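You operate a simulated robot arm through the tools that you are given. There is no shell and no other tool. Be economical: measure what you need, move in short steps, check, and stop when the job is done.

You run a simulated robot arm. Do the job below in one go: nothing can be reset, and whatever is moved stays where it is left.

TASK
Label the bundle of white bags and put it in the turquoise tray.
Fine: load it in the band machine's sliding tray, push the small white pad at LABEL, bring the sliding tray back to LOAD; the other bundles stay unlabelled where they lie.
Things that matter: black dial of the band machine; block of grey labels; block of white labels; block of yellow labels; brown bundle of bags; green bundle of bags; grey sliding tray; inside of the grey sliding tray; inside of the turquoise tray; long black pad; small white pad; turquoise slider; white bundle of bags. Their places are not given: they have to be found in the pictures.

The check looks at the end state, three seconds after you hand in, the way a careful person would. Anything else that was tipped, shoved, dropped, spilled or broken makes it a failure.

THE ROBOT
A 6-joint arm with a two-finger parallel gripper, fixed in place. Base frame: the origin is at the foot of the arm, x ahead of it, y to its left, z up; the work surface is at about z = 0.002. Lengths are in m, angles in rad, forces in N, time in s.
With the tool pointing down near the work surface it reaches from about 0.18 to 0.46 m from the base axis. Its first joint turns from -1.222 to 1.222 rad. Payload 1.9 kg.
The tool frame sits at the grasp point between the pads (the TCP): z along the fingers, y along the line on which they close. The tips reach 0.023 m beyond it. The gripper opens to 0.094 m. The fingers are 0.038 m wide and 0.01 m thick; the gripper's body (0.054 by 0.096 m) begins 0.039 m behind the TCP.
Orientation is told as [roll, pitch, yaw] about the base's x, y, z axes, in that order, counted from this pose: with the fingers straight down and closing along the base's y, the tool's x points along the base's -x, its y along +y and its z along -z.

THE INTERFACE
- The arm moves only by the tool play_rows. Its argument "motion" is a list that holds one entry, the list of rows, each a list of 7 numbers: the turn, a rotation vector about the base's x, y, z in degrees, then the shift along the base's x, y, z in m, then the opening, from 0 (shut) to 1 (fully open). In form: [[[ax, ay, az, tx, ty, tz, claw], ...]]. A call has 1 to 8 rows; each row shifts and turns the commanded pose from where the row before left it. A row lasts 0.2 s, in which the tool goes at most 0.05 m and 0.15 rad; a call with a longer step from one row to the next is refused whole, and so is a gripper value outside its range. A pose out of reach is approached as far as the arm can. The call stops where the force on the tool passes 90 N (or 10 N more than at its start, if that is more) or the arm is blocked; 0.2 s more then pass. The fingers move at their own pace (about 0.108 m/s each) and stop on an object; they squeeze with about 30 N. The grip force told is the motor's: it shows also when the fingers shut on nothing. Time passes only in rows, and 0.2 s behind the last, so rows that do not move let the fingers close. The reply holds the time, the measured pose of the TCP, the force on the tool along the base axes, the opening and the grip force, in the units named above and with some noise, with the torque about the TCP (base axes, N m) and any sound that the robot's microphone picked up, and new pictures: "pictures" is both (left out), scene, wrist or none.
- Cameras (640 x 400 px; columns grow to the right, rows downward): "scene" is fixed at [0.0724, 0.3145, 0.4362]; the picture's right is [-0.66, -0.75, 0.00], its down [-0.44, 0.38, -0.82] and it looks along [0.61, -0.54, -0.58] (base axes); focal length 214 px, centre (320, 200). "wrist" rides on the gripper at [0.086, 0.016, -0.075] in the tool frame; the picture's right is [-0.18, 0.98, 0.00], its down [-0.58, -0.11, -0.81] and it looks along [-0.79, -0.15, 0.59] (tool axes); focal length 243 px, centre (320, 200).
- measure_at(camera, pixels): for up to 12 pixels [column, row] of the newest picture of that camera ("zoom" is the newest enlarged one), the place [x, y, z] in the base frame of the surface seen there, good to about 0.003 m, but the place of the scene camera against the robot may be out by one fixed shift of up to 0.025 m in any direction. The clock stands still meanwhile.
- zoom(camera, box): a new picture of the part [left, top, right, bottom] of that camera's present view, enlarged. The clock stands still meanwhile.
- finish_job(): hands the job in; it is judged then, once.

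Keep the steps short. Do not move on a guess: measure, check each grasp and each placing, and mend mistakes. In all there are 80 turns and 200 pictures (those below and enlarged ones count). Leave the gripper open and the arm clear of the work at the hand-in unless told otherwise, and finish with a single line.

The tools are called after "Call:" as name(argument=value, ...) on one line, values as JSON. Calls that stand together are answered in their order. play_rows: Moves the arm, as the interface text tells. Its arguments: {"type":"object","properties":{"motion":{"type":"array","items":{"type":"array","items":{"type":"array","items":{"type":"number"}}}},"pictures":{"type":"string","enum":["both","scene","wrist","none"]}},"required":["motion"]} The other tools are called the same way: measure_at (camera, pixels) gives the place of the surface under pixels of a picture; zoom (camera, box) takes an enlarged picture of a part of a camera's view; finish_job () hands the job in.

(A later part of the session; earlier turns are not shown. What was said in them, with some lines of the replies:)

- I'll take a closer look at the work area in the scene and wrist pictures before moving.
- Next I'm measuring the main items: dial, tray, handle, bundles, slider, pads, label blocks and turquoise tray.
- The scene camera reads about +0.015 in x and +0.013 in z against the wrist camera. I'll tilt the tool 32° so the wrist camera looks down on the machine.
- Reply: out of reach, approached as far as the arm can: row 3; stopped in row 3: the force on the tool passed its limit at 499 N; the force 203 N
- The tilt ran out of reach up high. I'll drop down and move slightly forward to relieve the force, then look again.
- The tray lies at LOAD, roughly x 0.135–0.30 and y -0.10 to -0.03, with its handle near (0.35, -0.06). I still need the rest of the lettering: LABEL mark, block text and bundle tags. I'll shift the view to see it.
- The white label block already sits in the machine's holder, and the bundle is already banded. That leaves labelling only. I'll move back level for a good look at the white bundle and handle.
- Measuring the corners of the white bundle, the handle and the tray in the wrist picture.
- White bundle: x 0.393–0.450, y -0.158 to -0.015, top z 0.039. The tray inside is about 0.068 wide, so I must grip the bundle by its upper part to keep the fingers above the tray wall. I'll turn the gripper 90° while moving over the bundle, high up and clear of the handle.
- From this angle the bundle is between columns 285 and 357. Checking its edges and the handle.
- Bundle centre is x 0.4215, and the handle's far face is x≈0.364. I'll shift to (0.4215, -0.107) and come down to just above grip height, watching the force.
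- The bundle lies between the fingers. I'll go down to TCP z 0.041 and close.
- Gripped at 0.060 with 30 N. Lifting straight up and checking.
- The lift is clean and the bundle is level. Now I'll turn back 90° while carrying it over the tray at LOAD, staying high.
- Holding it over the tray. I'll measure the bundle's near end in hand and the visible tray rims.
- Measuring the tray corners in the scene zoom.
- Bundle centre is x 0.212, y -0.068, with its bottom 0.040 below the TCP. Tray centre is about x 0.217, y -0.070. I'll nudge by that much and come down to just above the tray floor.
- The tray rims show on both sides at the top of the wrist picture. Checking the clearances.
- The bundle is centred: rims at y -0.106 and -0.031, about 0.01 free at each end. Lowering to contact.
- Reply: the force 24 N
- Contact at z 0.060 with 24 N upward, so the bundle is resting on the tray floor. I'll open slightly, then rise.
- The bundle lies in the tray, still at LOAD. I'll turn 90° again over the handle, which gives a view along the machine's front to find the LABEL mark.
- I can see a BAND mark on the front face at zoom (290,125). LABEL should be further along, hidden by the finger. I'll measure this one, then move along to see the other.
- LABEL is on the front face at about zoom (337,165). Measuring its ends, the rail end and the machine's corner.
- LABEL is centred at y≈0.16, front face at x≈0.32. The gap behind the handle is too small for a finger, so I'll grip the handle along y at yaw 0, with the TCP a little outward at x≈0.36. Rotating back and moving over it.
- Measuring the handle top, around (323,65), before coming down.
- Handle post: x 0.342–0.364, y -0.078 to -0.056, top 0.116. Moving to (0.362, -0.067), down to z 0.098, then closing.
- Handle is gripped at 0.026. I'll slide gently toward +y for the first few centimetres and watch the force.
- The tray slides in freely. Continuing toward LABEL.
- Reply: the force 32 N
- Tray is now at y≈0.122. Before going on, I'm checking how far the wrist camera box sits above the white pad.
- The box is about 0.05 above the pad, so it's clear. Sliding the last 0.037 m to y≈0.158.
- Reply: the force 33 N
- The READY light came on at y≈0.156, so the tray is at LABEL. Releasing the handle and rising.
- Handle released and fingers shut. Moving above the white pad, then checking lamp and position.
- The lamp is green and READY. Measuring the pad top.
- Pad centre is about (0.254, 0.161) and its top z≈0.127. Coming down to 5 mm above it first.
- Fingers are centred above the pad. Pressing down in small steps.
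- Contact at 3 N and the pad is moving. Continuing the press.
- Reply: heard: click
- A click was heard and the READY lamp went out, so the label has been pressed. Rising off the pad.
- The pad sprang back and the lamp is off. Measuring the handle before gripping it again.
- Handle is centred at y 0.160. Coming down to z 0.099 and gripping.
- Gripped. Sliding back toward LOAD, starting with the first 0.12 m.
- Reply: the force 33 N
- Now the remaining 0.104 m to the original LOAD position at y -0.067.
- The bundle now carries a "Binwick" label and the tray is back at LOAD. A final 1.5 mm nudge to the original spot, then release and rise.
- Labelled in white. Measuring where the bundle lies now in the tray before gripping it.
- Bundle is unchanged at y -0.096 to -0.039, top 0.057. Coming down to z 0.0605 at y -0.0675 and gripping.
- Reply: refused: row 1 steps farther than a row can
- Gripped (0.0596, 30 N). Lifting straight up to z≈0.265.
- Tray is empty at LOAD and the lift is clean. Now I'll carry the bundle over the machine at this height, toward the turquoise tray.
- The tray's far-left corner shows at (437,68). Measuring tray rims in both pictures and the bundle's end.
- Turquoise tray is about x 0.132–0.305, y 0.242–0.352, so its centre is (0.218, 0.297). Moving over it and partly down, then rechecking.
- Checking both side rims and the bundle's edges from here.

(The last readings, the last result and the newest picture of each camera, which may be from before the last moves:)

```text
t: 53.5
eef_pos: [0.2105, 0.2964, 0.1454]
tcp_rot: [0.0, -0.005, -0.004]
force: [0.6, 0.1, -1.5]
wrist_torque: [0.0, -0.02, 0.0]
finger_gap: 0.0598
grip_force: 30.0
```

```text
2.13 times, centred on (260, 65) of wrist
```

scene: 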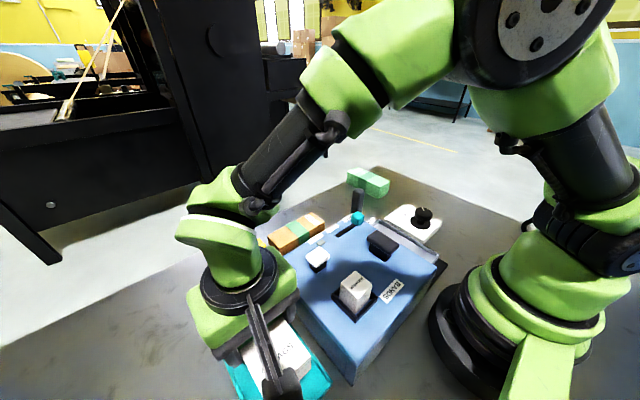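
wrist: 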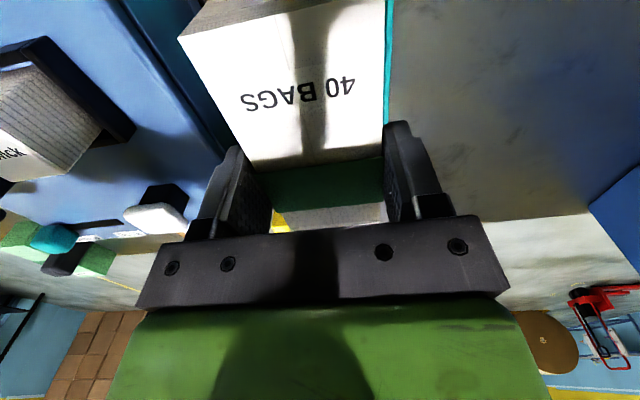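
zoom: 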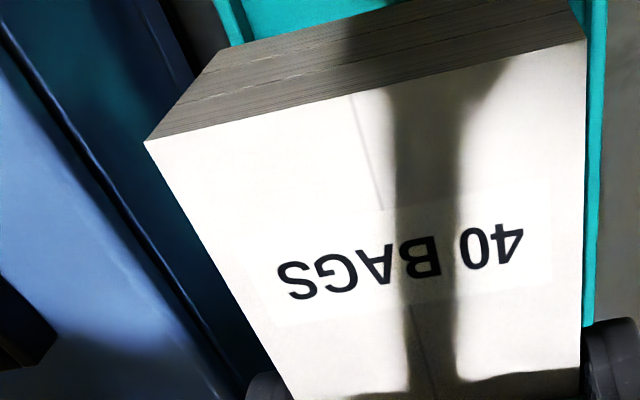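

Measuring the left rim through the zoom picture.

Call:
measure_at(camera="zoom", pixels=[[232, 20], [235, 35], [226, 10], [597, 40], [300, 15]])

```text
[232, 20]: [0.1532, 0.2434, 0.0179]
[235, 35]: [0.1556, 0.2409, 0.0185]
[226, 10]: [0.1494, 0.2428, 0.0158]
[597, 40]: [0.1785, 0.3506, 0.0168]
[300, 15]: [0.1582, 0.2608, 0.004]
```

Centred between rims at 0.242 and 0.352. Lowering to just above the floor, then gently to contact.

Call:
play_rows(motion=[[[0, 0, 0, 0.001, 0, -0.035, 0.5], [0, 0, 0, 0, 0, -0.035, 0.5], [0, 0, 0, 0, 0, -0.02, 0.5], [0, 0, 0, 0, 0, -0.004, 0.5], [0, 0, 0, 0, 0, -0.002, 0.5], [0, 0, 0, 0, 0, 0, 0.5]]])

```text
t: 54.9
eef_pos: [0.2135, 0.2975, 0.0504]
tcp_rot: [0.001, -0.006, -0.003]
force: [-0.5, -0.3, -0.9]
wrist_torque: [0.01, 0.02, -0.03]
finger_gap: 0.0596
grip_force: 30.2
```

scene: 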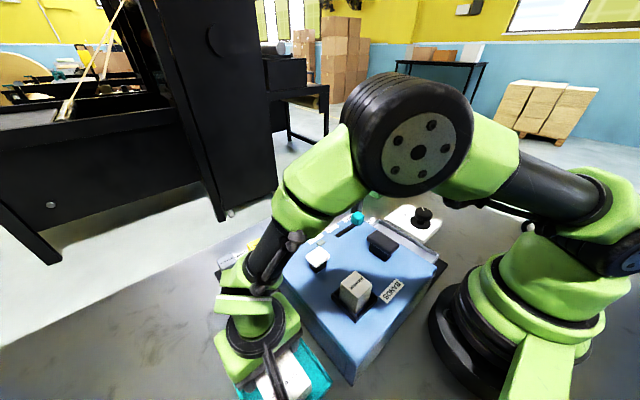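
wrist: 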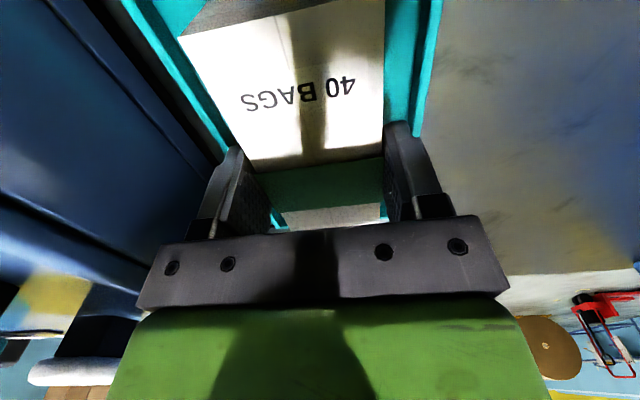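

No contact yet, and the bundle is inside the rims. Down a few more millimetres.

Call:
play_rows(motion=[[[0, 0, 0, 0, 0, -0.002, 0.5], [0, 0, 0, 0, 0, -0.002, 0.5], [0, 0, 0, 0, 0, -0.001, 0.5], [0, 0, 0, 0, 0, 0, 0.5]]], pictures="none")

```text
t: 55.9
eef_pos: [0.2135, 0.2967, 0.0471]
tcp_rot: [0.004, -0.005, -0.002]
force: [1.8, -6.3, 23.6]
wrist_torque: [-0.19, -0.01, -0.11]
finger_gap: 0.0599
grip_force: 30.3
```

Contact at z 0.047 with 24 N, so it rests on the tray floor. Opening slightly, then rising straight up.

Call:
play_rows(motion=[[[0, 0, 0, 0, 0, 0.002, 0.8], [0, 0, 0, 0, 0, 0, 0.8], [0, 0, 0, 0, 0, 0.02, 0.8], [0, 0, 0, 0, 0, 0.04, 0.8], [0, 0, 0, 0, 0, 0.045, 0.8], [0, 0, 0, 0, 0, 0.045, 0.8], [0, 0, 0, 0, 0, 0.045, 0.8], [0, 0, 0, 0, 0, 0, 1]]])

```text
t: 57.7
eef_pos: [0.2129, 0.2987, 0.2452]
tcp_rot: [0.001, -0.005, -0.003]
force: [0.3, 0.0, -0.1]
wrist_torque: [0.04, 0.0, 0.0]
finger_gap: 0.094
grip_force: 0.0
```

scene: 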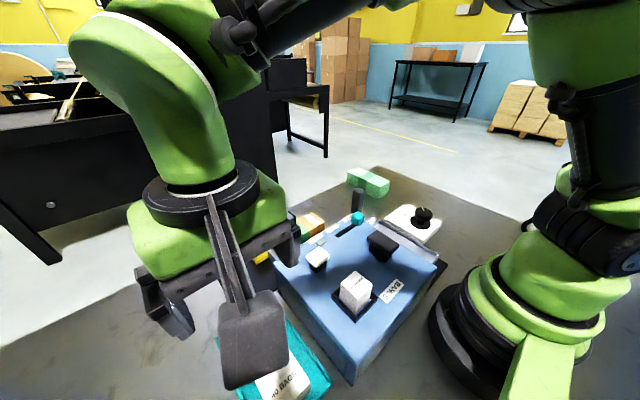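
wrist: 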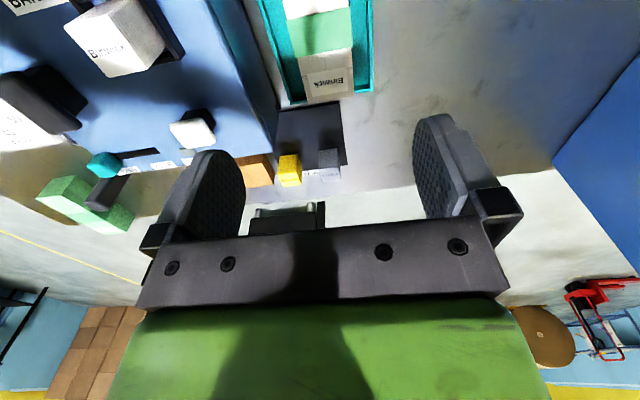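

The bundle lies in the turquoise tray with its label up. Moving the arm clear, up and back over the middle, and taking a last look.

Call:
play_rows(motion=[[[0, 0, 0, 0.005, -0.04, 0.02, 1], [0, 0, 0, 0.01, -0.04, 0.02, 1], [0, 0, 0, 0.01, -0.04, 0.02, 1], [0, 0, 0, 0.01, -0.045, 0.01, 1], [0, 0, 0, 0.01, -0.045, 0.01, 1], [0, 0, 0, 0.01, -0.045, 0, 1], [0, 0, 0, 0, -0.045, 0, 1], [0, 0, 0, 0, 0, 0, 1]]])

Call:
zoom(camera="scene", box=[190, 160, 460, 400])

Call:
zoom(camera="scene", box=[340, 160, 460, 280])

```text
t: 59.5
eef_pos: [0.2672, -0.0064, 0.3228]
tcp_rot: [0.001, -0.003, -0.002]
force: [-0.4, -0.6, -0.8]
wrist_torque: [0.04, -0.01, 0.01]
finger_gap: 0.094
grip_force: 0.0
```

scene: 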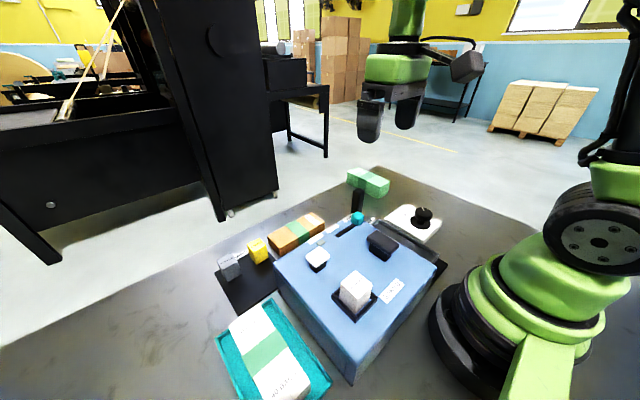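
wrist: 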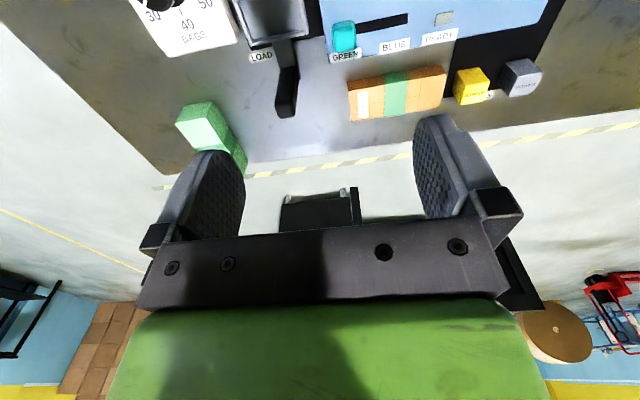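

```text
1.67 times, centred on (325, 280) of scene
```

zoom: 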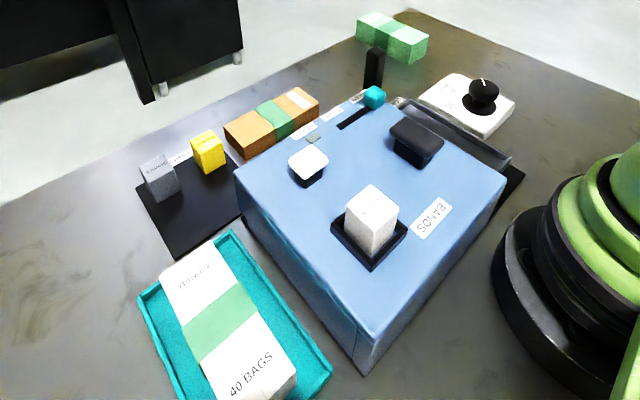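

```text
3.33 times, centred on (400, 220) of scene
```

zoom: 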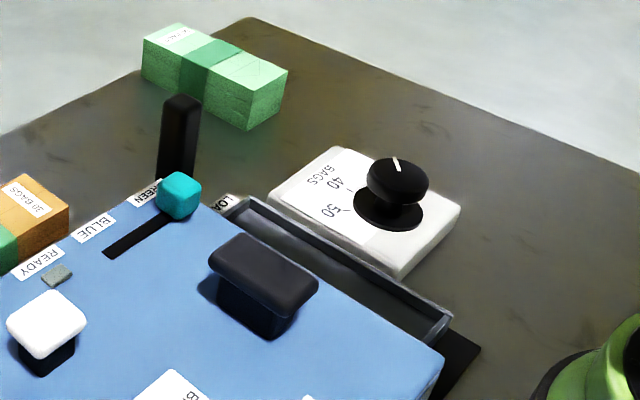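

Everything else is where it was and the tray is empty at LOAD. A quick check of the handle position and the bundle's height.

Call:
measure_at(camera="wrist", pixels=[[286, 108], [277, 112], [296, 112], [300, 38], [243, 42]])

Call:
measure_at(camera="scene", pixels=[[232, 322], [262, 308], [265, 350], [285, 385], [308, 378]])

```text
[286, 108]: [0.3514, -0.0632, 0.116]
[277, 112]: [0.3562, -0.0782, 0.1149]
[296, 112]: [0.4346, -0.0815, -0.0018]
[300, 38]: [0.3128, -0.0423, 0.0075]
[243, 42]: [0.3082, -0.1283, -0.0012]
```

```text
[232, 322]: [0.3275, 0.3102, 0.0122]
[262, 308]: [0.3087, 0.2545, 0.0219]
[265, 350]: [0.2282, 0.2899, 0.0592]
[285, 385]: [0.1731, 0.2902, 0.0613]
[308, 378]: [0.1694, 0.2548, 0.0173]
```

The handle is back at its LOAD place (y≈-0.067) and the bundle lies flat in the turquoise tray. Handing in.

Call:
finish_job()

```text
The job is handed in.
```

The white bundle is labelled and lies flat in the turquoise tray, the sliding tray is back at LOAD, and the other bundles were left untouched.
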